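You operate a simulated robot arm through the tools that you are given. There is no shell and no other tool. Be economical: measure what you need, move in short steps, check, and stop when the job is done.

The job below is to be done with a simulated robot arm. You get a single attempt, and the scene is never put back.

## Task
Set the slider of the width gauge to 0 MM.
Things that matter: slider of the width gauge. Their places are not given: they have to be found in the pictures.

Only the result counts: the job must be done as asked and must still hold three seconds after the hand-in. Knocking over, shifting, dropping, spilling or breaking anything else fails it.

## Robot
A 7-joint arm with a two-finger parallel gripper, fixed in place. Base frame: the origin is at the foot of the arm, x ahead of it, y to its left, z up. Units: mm, degrees, N and s.
Its first joint turns from -66.0 to 66.0 degrees. Payload 2.5 kg.
Tool frame: the origin (TCP) lies between the finger pads and is the grasp point; the fingertips stand 23 mm ahead of it; z points along the fingers, y is the line along which they close. Largest opening 94 mm; finger width 38, thickness 10; the body of the gripper, 54 by 96 mm, starts 39 mm behind the TCP.
Orientation is that of the tool frame in the base frame, as a unit quaternion [w, x, y, z]. With the fingers straight down and closing along the base's y, the tool's x points along the base's -x, its y along +y and its z along -z.

## Interface
- The arm moves only by the tool step_arm. Its argument "commands" is one flat list of numbers, 7 for each row, row after row: the shift along the tool's x, y, z in m, then the turn, a rotation vector about the tool's x, y, z in degrees, then the opening, from 0 (shut) to 1 (fully open). In form: [dx, dy, dz, wx, wy, wz, fingers, dx, dy, dz, wx, wy, wz, fingers, ...]. A call has 1 to 10 rows; each row is the pose to reach, as a shift and turn from the pose commanded when the call began, along the tool's axes at that moment. Each row takes 0.2 s and may step no farther than 50 mm and 8.6 degrees from the row before; otherwise, or with a gripper value out of range, the whole call is refused. Where a pose cannot be reached the arm comes as near as it can. A force on the tool above 40 N (or 10 N above the force at the start of the call, whichever is more), or a blocked arm, ends the call early, and 0.2 s more pass. Each finger travels about 108 mm/s and halts on what it meets, pressing with about 22 N; the grip force reading is that of the motor and also rises with nothing between the fingers. The clock runs only during rows and for 0.2 s after the last one: add rows that repeat a pose to give the fingers time. The reply holds the time, the measured pose of the TCP, the force on the tool along the base axes, the opening and the grip force, in the units named above and with some noise, and new pictures: "views" is both (left out), scene, wrist or none.
- Cameras (640 x 400 px; columns grow to the right, rows downward): "scene" is fixed at [130.7, -407.9, 557.8]; the picture's right is [0.76, -0.65, 0.00], its down [-0.29, -0.34, -0.90] and it looks along [0.58, 0.68, -0.44] (base axes); focal length 316 px, centre (320, 200). "wrist" rides on the gripper at [-39, 0, -44] in the tool frame; the picture's right is [0.00, -1.00, 0.00], its down [0.97, 0.00, -0.24] and it looks along [0.24, 0.00, 0.97] (tool axes); focal length 218 px, centre (320, 200).
- locate(camera, pixels): for up to 12 pixels [column, row] of the newest picture of that camera ("zoom" is the newest enlarged one), the place [x, y, z] in the base frame of the surface seen there, good to about 3 mm. No time passes.
- enlarge(camera, box): a new picture of the part [left, top, right, bottom] of that camera's present view, enlarged. No time passes.
- job_done(): hands the job in; it is judged then, once.

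Go step by step. Measure first, check grasps and placings, and put right what went wrong. The budget is 60 turns and 120 pictures, counting those below and the enlarged ones. Unless the task says otherwise, let go and move clear before handing in, and close with one line.

The tools are called as name(argument=value, ...) on one line, values as JSON. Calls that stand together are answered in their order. step_arm: Moves the arm, as the interface text tells. Its arguments: {"type":"object","properties":{"commands":{"type":"array"},"views":{"type":"string","enum":["both","scene","wrist","none"]}},"required":["commands"]} The other tools are called the same way: locate (camera, pixels) gives the place of the surface under pixels of a picture; enlarge (camera, box) takes an enlarged picture of a part of a camera's view; job_done () hands the job in.

At the start:

```text
clock: 0.0
tool_pos: [354.7, 51.5, 315.9]
orientation: [0.0, -0.001, 1.0, 0.001]
force: [0.1, -0.4, -0.3]
gripper_width: 93.8
grasp_force: 0.1
```

scene: 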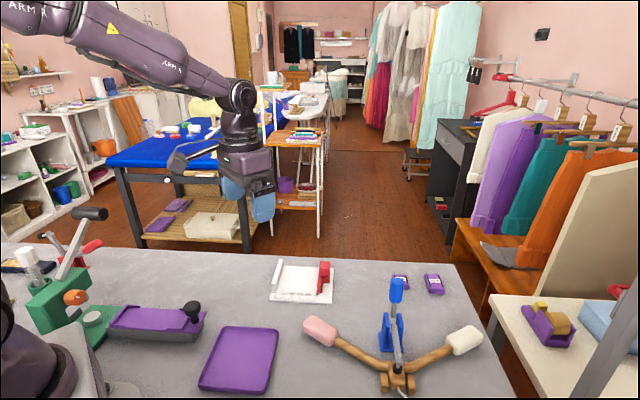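
wrist: 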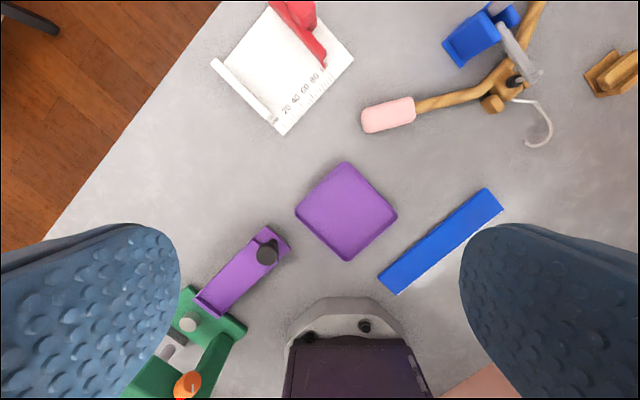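

The width gauge looks like the white plate with a red slider (wrist pixels about 210-350, 0-135; scene about 270-335, 258-305). I'll enlarge both views.

enlarge(camera="scene", box=[250, 240, 350, 310])

enlarge(camera="wrist", box=[200, 0, 370, 140])

locate(camera="wrist", pixels=[[213, 62], [275, 118], [285, 133], [353, 58], [324, 62], [272, 5], [300, 12], [316, 78], [286, 112], [250, 60]])

locate(camera="scene", pixels=[[324, 265], [324, 280], [321, 290], [278, 262], [273, 296], [330, 300], [300, 285]])

```text
5.71 times, centred on (300, 275) of scene
```

zoom: 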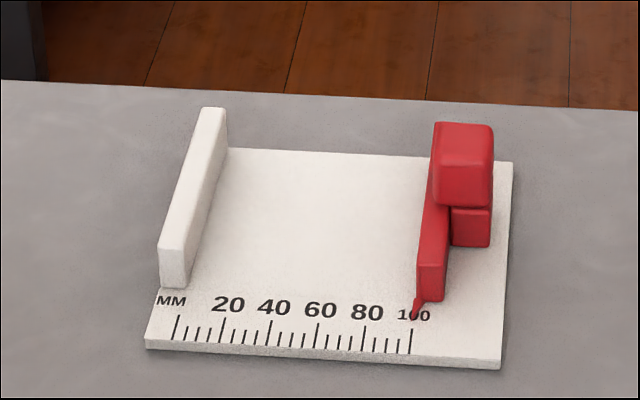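

```text
2.86 times, centred on (285, 70) of wrist
```

zoom: 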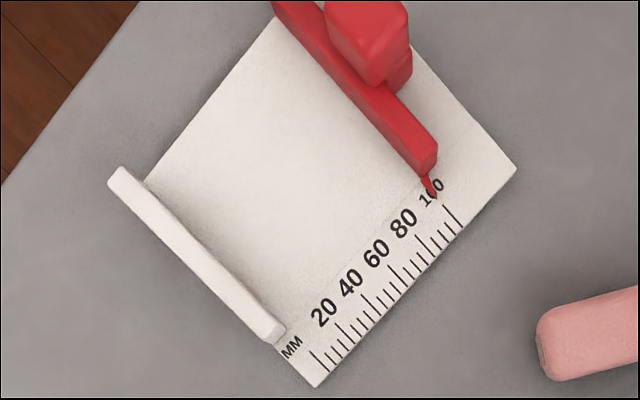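

```text
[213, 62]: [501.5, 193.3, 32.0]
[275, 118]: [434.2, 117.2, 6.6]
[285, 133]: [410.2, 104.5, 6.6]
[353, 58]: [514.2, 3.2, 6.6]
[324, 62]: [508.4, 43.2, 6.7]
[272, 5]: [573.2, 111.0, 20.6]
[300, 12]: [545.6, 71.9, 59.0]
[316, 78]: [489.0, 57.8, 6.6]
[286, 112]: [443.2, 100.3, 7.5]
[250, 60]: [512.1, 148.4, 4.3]
```

```text
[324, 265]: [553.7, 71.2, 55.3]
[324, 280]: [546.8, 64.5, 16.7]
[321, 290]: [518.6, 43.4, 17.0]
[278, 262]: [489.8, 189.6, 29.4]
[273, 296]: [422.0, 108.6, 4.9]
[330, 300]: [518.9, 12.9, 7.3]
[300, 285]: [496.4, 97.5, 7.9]
```

The plate's top is at z≈7 and the red knob reaches z≈59. The scale runs along about (0.71,-0.70), and the pointer is now near 100. I'll move over the knob and turn 45° so the fingers close along the scale.

step_arm(commands=[-0.0275, 0.002, 0.015, 0, 0, -7.5, 1, -0.055, 0.004, 0.03, 0, 0, -15, 1, -0.0825, 0.006, 0.045, 0, 0, -22.5, 1, -0.11, 0.008, 0.06, 0, 0, -30, 1, -0.1375, 0.01, 0.075, 0, 0, -37.5, 1, -0.165, 0.012, 0.09, 0, 0, -45, 1, -0.165, 0.012, 0.09, 0, 0, -45, 1])

```text
clock: 1.6
tool_pos: [519.6, 60.2, 224.6]
orientation: [0.0, -0.384, 0.923, 0.0]
force: [-0.5, -0.7, 0.1]
gripper_width: 94.2
grasp_force: 0.0
```

scene: 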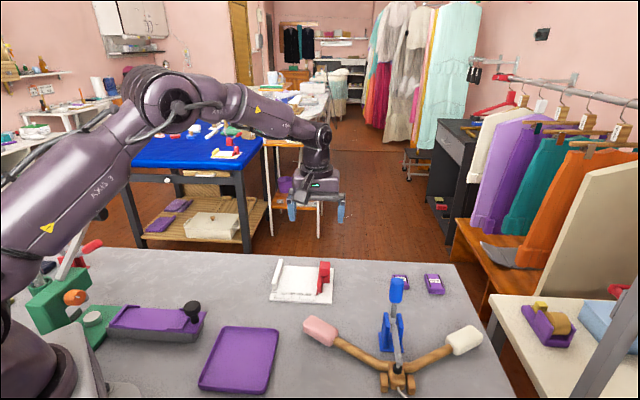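
wrist: 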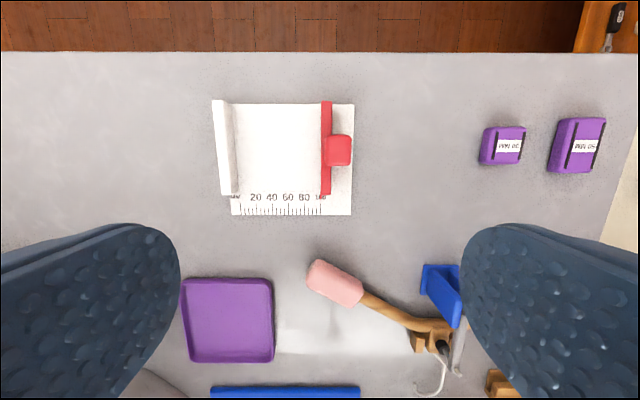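

The gauge is square in the wrist view, with the knob at about (338,150), the jaw at x≈326 and the fence at x≈225. Next I'll measure those features.

locate(camera="wrist", pixels=[[340, 140], [340, 160], [331, 150], [348, 150], [326, 110], [326, 185], [222, 110], [228, 188], [240, 208], [320, 208], [345, 205], [280, 240]])

enlarge(camera="wrist", box=[200, 90, 376, 220])

```text
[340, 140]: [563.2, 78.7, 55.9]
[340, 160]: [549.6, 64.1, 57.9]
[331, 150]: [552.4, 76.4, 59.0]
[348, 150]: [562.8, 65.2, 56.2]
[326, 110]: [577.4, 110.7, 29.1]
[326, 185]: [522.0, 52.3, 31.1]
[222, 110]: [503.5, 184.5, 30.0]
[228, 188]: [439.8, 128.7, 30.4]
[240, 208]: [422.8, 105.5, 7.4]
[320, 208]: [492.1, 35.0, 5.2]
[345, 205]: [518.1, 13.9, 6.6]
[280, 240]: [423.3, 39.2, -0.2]
```

```text
3.08 times, centred on (288, 155) of wrist
```

zoom: 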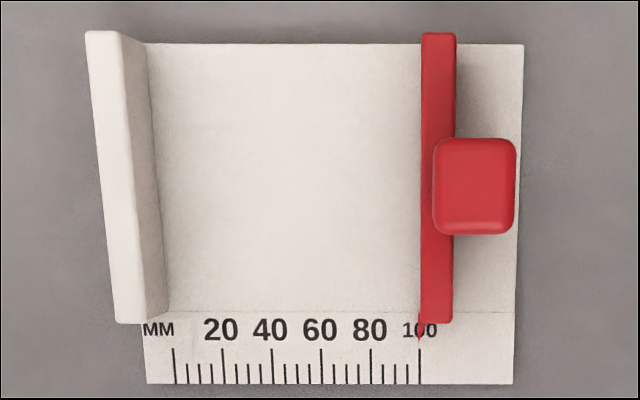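

The pointer is at 100, the knob is centred near (557,71) with its top at z≈59, and the jaw and fence tops are at z≈31. I'll lower open fingers around the knob, first stopping at z≈100 to check.

step_arm(commands=[-0.017, -0.0095, 0.02, 0, 0, 0, 1, -0.034, -0.019, 0.04, 0, 0, 0, 1, -0.034, -0.019, 0.08, 0, 0, 0, 1, -0.034, -0.019, 0.12, 0, 0, 0, 1, -0.034, -0.019, 0.12, 0, 0, 0, 1])

```text
clock: 2.8
tool_pos: [557.6, 74.3, 105.7]
orientation: [0.0, -0.383, 0.924, -0.001]
force: [0.1, -0.3, 0.0]
gripper_width: 93.8
grasp_force: 0.1
```

scene: 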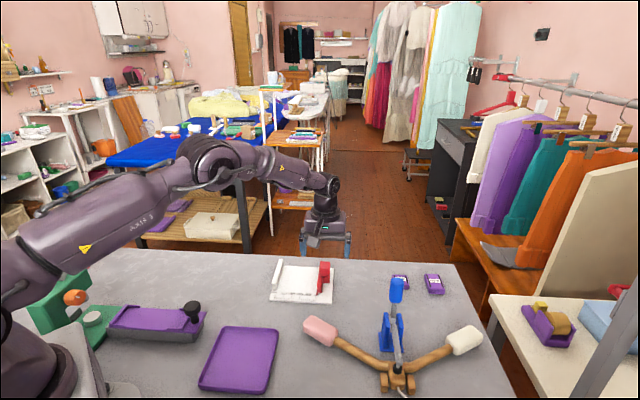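
wrist: 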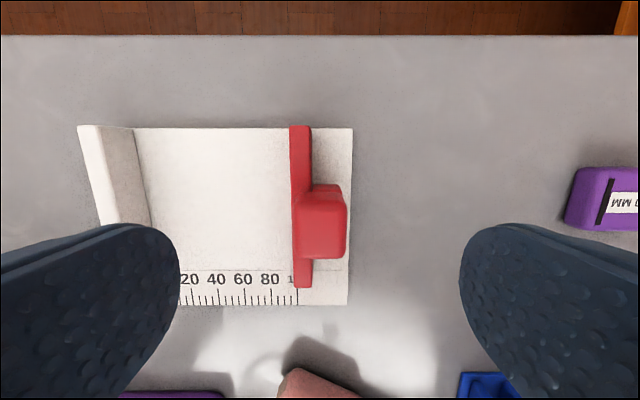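

The knob is centred between the fingers (column ≈322). I'll shift about 4 mm along it, descend to z≈62 and stay open.

step_arm(commands=[-0.004, -0.001, 0.015, 0, 0, 0, 1, -0.004, -0.001, 0.03, 0, 0, 0, 1, -0.004, -0.001, 0.043, 0, 0, 0, 1, -0.004, -0.001, 0.043, 0, 0, 0, 1])

```text
clock: 3.8
tool_pos: [560.1, 74.9, 63.3]
orientation: [0.0, -0.384, 0.923, 0.0]
force: [-0.2, -0.5, 0.8]
gripper_width: 93.9
grasp_force: 0.1
```

scene: 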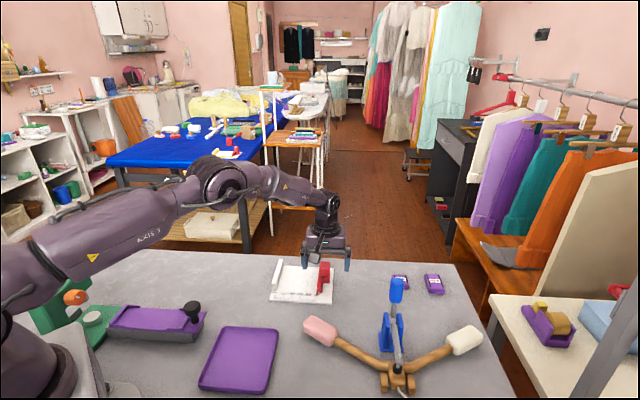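
wrist: 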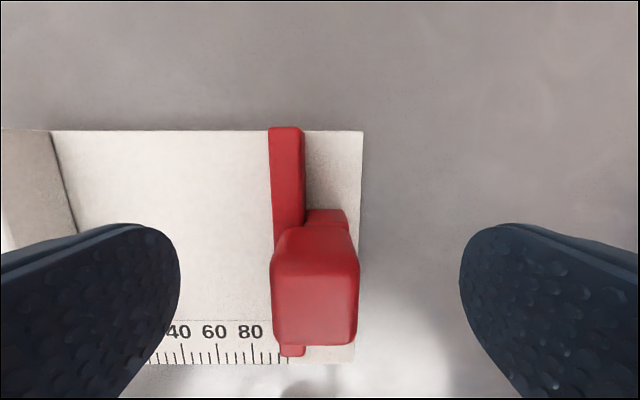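

The fingers straddle the knob. I'll close the gripper.

step_arm(commands=[0, 0.001, 0, 0, 0, 0, 0.6, 0, 0.001, 0, 0, 0, 0, 0.4, 0, 0.001, 0, 0, 0, 0, 0.3, 0, 0.001, 0, 0, 0, 0, 0.15, 0, 0.001, 0, 0, 0, 0, 0.15])

```text
clock: 5.0
tool_pos: [560.0, 76.8, 62.3]
orientation: [0.0, -0.383, 0.924, -0.001]
force: [-1.1, 0.6, 0.2]
gripper_width: 25.1
grasp_force: 45.0
```

scene: 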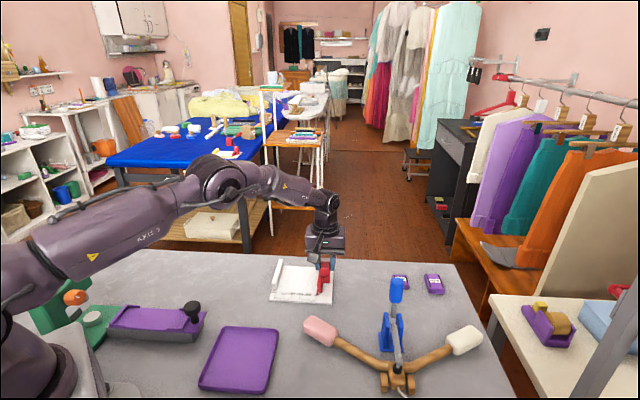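
wrist: 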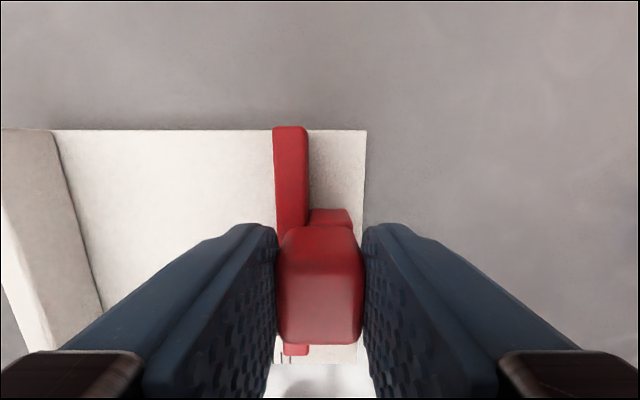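

The knob is held at 25 mm. I'll slide 30 mm along tool +y and check that the slider moves while the plate stays still.

step_arm(commands=[0, 0.005, 0, 0, 0, 0, 0.15, 0, 0.01, 0, 0, 0, 0, 0.15, 0, 0.015, 0, 0, 0, 0, 0.15, 0, 0.02, 0, 0, 0, 0, 0.15, 0, 0.025, 0, 0, 0, 0, 0.15, 0, 0.03, 0, 0, 0, 0, 0.15])

enlarge(camera="scene", box=[250, 240, 350, 310])

```text
clock: 6.4
tool_pos: [539.5, 96.8, 62.8]
orientation: [-0.001, -0.382, 0.924, -0.001]
force: [-10.2, -10.2, 19.7]
gripper_width: 25.1
grasp_force: 45.2
```

scene: 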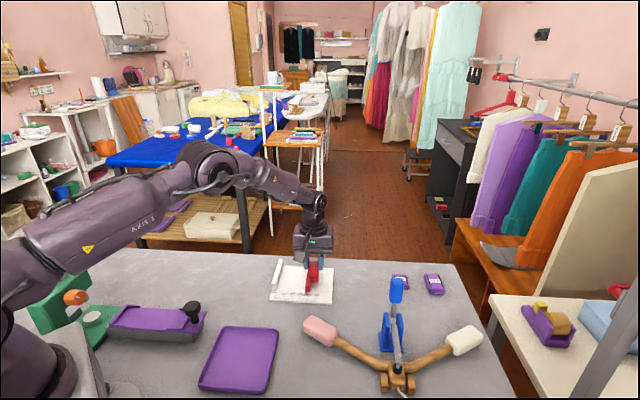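
wrist: 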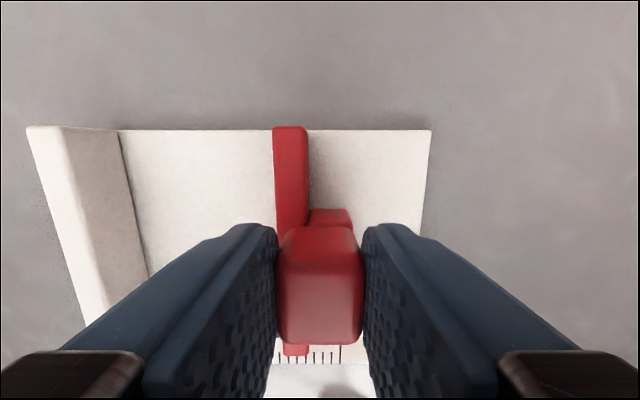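

```text
5.71 times, centred on (300, 275) of scene
```

zoom: 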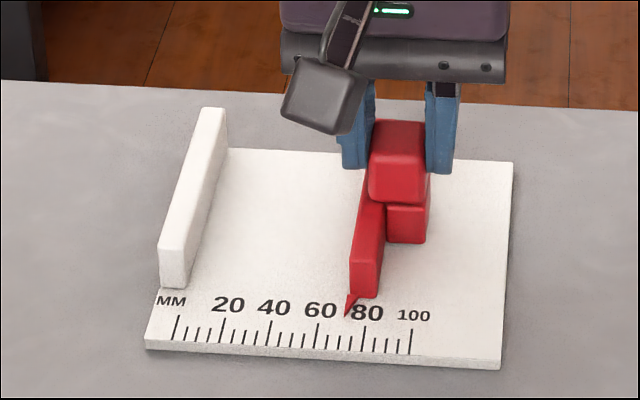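

The slider moved to about 72 and the plate stayed put. There is some side and vertical load (24 N), so I'll continue 30 mm while easing about 1 mm sideways and up.

step_arm(commands=[0.001, 0.0, -0.001, 0, 0, 0, 0.15, 0.001, 0.005, -0.001, 0, 0, 0, 0.15, 0.001, 0.01, -0.001, 0, 0, 0, 0.15, 0.001, 0.015, -0.001, 0, 0, 0, 0.15, 0.001, 0.02, -0.001, 0, 0, 0, 0.15, 0.001, 0.025, -0.001, 0, 0, 0, 0.15, 0.001, 0.03, -0.001, 0, 0, 0, 0.15], views="none")

enlarge(camera="scene", box=[250, 240, 350, 310])

```text
clock: 8.0
tool_pos: [515.2, 119.1, 63.8]
orientation: [-0.001, -0.384, 0.923, 0.001]
force: [10.4, 9.9, -23.5]
gripper_width: 25.2
grasp_force: 44.9
```

```text
5.71 times, centred on (300, 275) of scene
```

zoom: 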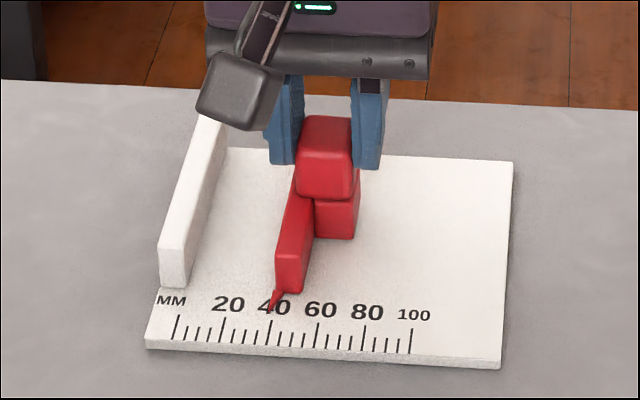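

The pointer is at about 40, and the load has reversed sign. I'll back off half of the correction and slide another 30 mm.

step_arm(commands=[-0.0005, 0.0, 0.0006, 0, 0, 0, 0.15, -0.0005, 0.005, 0.0006, 0, 0, 0, 0.15, -0.0005, 0.01, 0.0006, 0, 0, 0, 0.15, -0.0005, 0.015, 0.0006, 0, 0, 0, 0.15, -0.0005, 0.02, 0.0006, 0, 0, 0, 0.15, -0.0005, 0.025, 0.0006, 0, 0, 0, 0.15, -0.0005, 0.03, 0.0006, 0, 0, 0, 0.15], views="wrist")

enlarge(camera="scene", box=[265, 270, 325, 310])

```text
clock: 9.6
tool_pos: [495.7, 138.5, 61.6]
orientation: [0.0, -0.383, 0.924, 0.0]
force: [3.6, 2.8, -13.5]
gripper_width: 25.2
grasp_force: 44.9
```

wrist: 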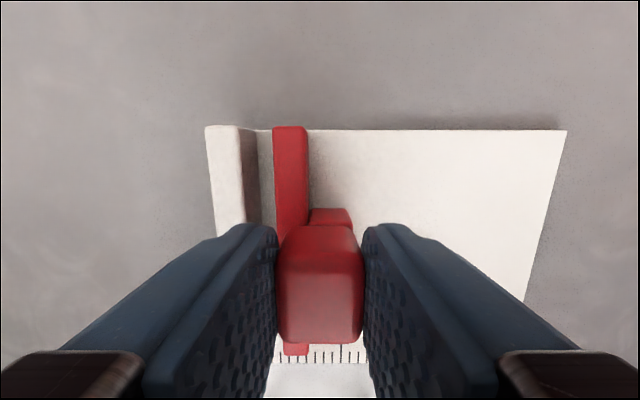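

```text
10.00 times, centred on (295, 290) of scene
```

zoom: 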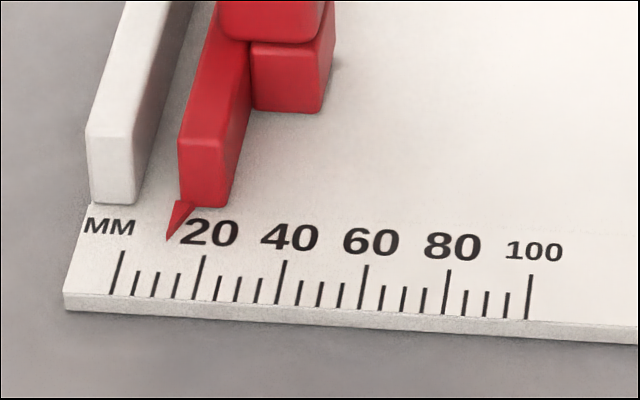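

The pointer reads about 10 (tip extends to x≈164, with 0 at 123 and 20 at 204). I'll slide 9 mm more, then read again.

step_arm(commands=[0, 0.003, 0.0, 0, 0, 0, 0.15, 0, 0.006, 0, 0, 0, 0, 0.15, 0, 0.009, 0, 0, 0, 0, 0.15, 0, 0.009, 0, 0, 0, 0, 0.15], views="wrist")

enlarge(camera="scene", box=[265, 280, 295, 300])

```text
clock: 10.6
tool_pos: [491.2, 144.9, 63.5]
orientation: [0.001, -0.383, 0.924, 0.0]
force: [3.7, 2.6, -9.7]
gripper_width: 25.2
grasp_force: 44.7
```

wrist: 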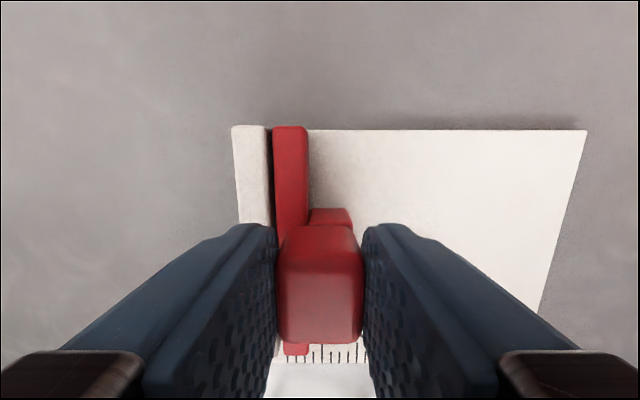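

```text
16.00 times, centred on (280, 290) of scene
```

zoom: 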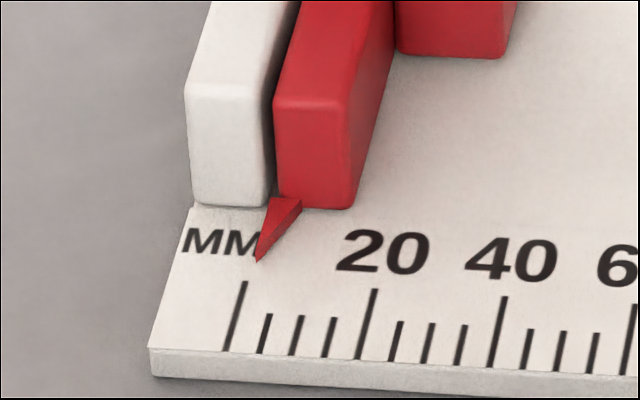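

The pointer is about 1 mm short (tip extends to x≈252 vs the 0 tick at 245), and there is still a thin gap to the fence. I'll move 1 mm more.

step_arm(commands=[0, 0.0005, 0.0, 0, 0, 0, 0.15, 0, 0.001, 0, 0, 0, 0, 0.15, 0, 0.001, 0, 0, 0, 0, 0.15], views="none")

enlarge(camera="scene", box=[265, 280, 295, 300])

```text
clock: 11.4
tool_pos: [487.9, 146.3, 63.1]
orientation: [0.0, -0.383, 0.924, 0.0]
force: [6.1, 7.7, -10.3]
gripper_width: 25.4
grasp_force: 45.7
```

```text
16.00 times, centred on (280, 290) of scene
```

zoom: 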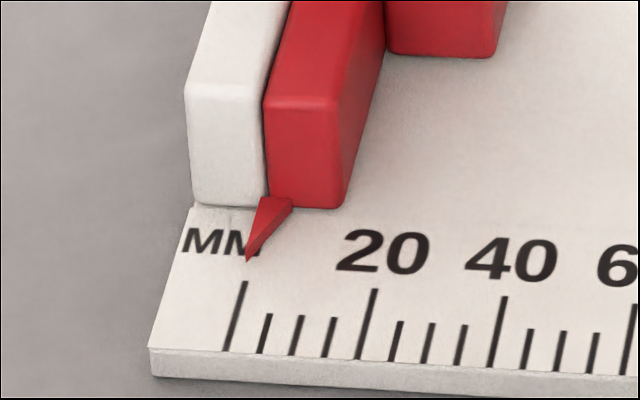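

The pointer is within about 0.5 mm of 0 and the jaw is against the fence. I'll open the fingers, rise and re-read.

step_arm(commands=[0, 0, 0, 0, 0, 0, 0.3, 0, 0, 0, 0, 0, 0, 0.5, 0, 0, 0, 0, 0, 0, 0.7, 0, 0, 0, 0, 0, 0, 0.7, 0, 0, -0.03, 0, 0, 0, 0.7, 0, 0, -0.07, 0, 0, 0, 0.7, 0, 0, -0.11, 0, 0, 0, 0.7, 0, 0, -0.15, 0, 0, 0, 0.7, 0, 0, -0.15, 0, 0, 0, 0.7])

enlarge(camera="scene", box=[265, 280, 295, 300])

enlarge(camera="wrist", box=[250, 110, 410, 240])

```text
clock: 13.4
tool_pos: [489.0, 143.9, 214.0]
orientation: [0.0, -0.384, 0.924, -0.001]
force: [-0.1, 1.0, -0.1]
gripper_width: 66.0
grasp_force: 0.1
```

scene: 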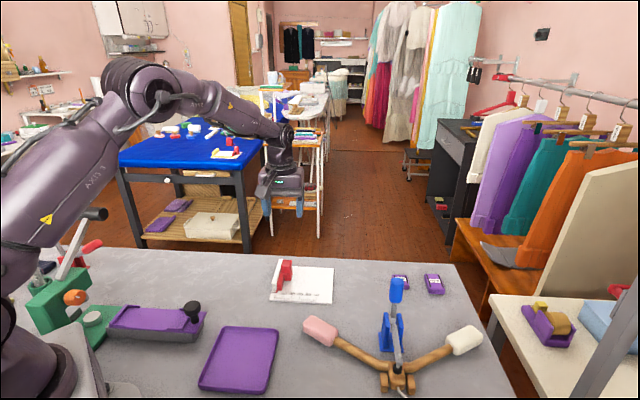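
wrist: 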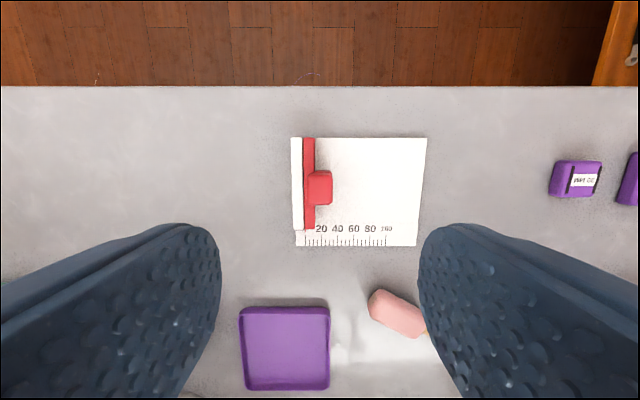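

```text
16.00 times, centred on (280, 290) of scene
```

zoom: 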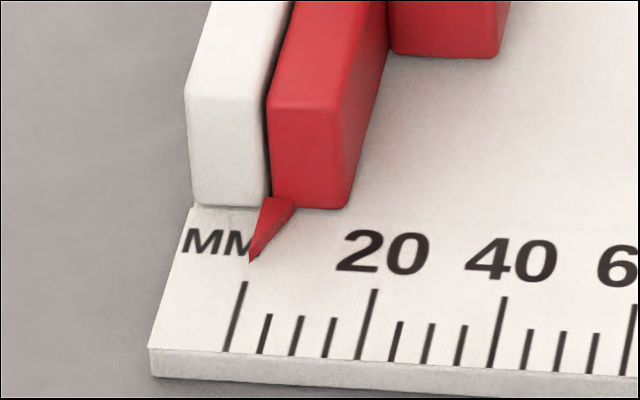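

```text
3.08 times, centred on (330, 175) of wrist
```

zoom: 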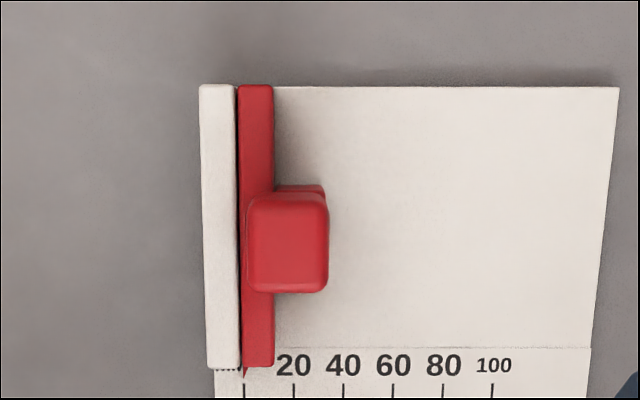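

The pointer lines up with the 0 tick in both views (wrist zoom: tip and tick at x≈244). The plate hasn't moved and the arm is clear, so I'll hand in.

job_done()

```text
The job is handed in.
```

The width gauge's slider is set to 0 MM: its pointer lined up with the 0 tick in both camera views after I let go and moved clear, and nothing else looked disturbed.
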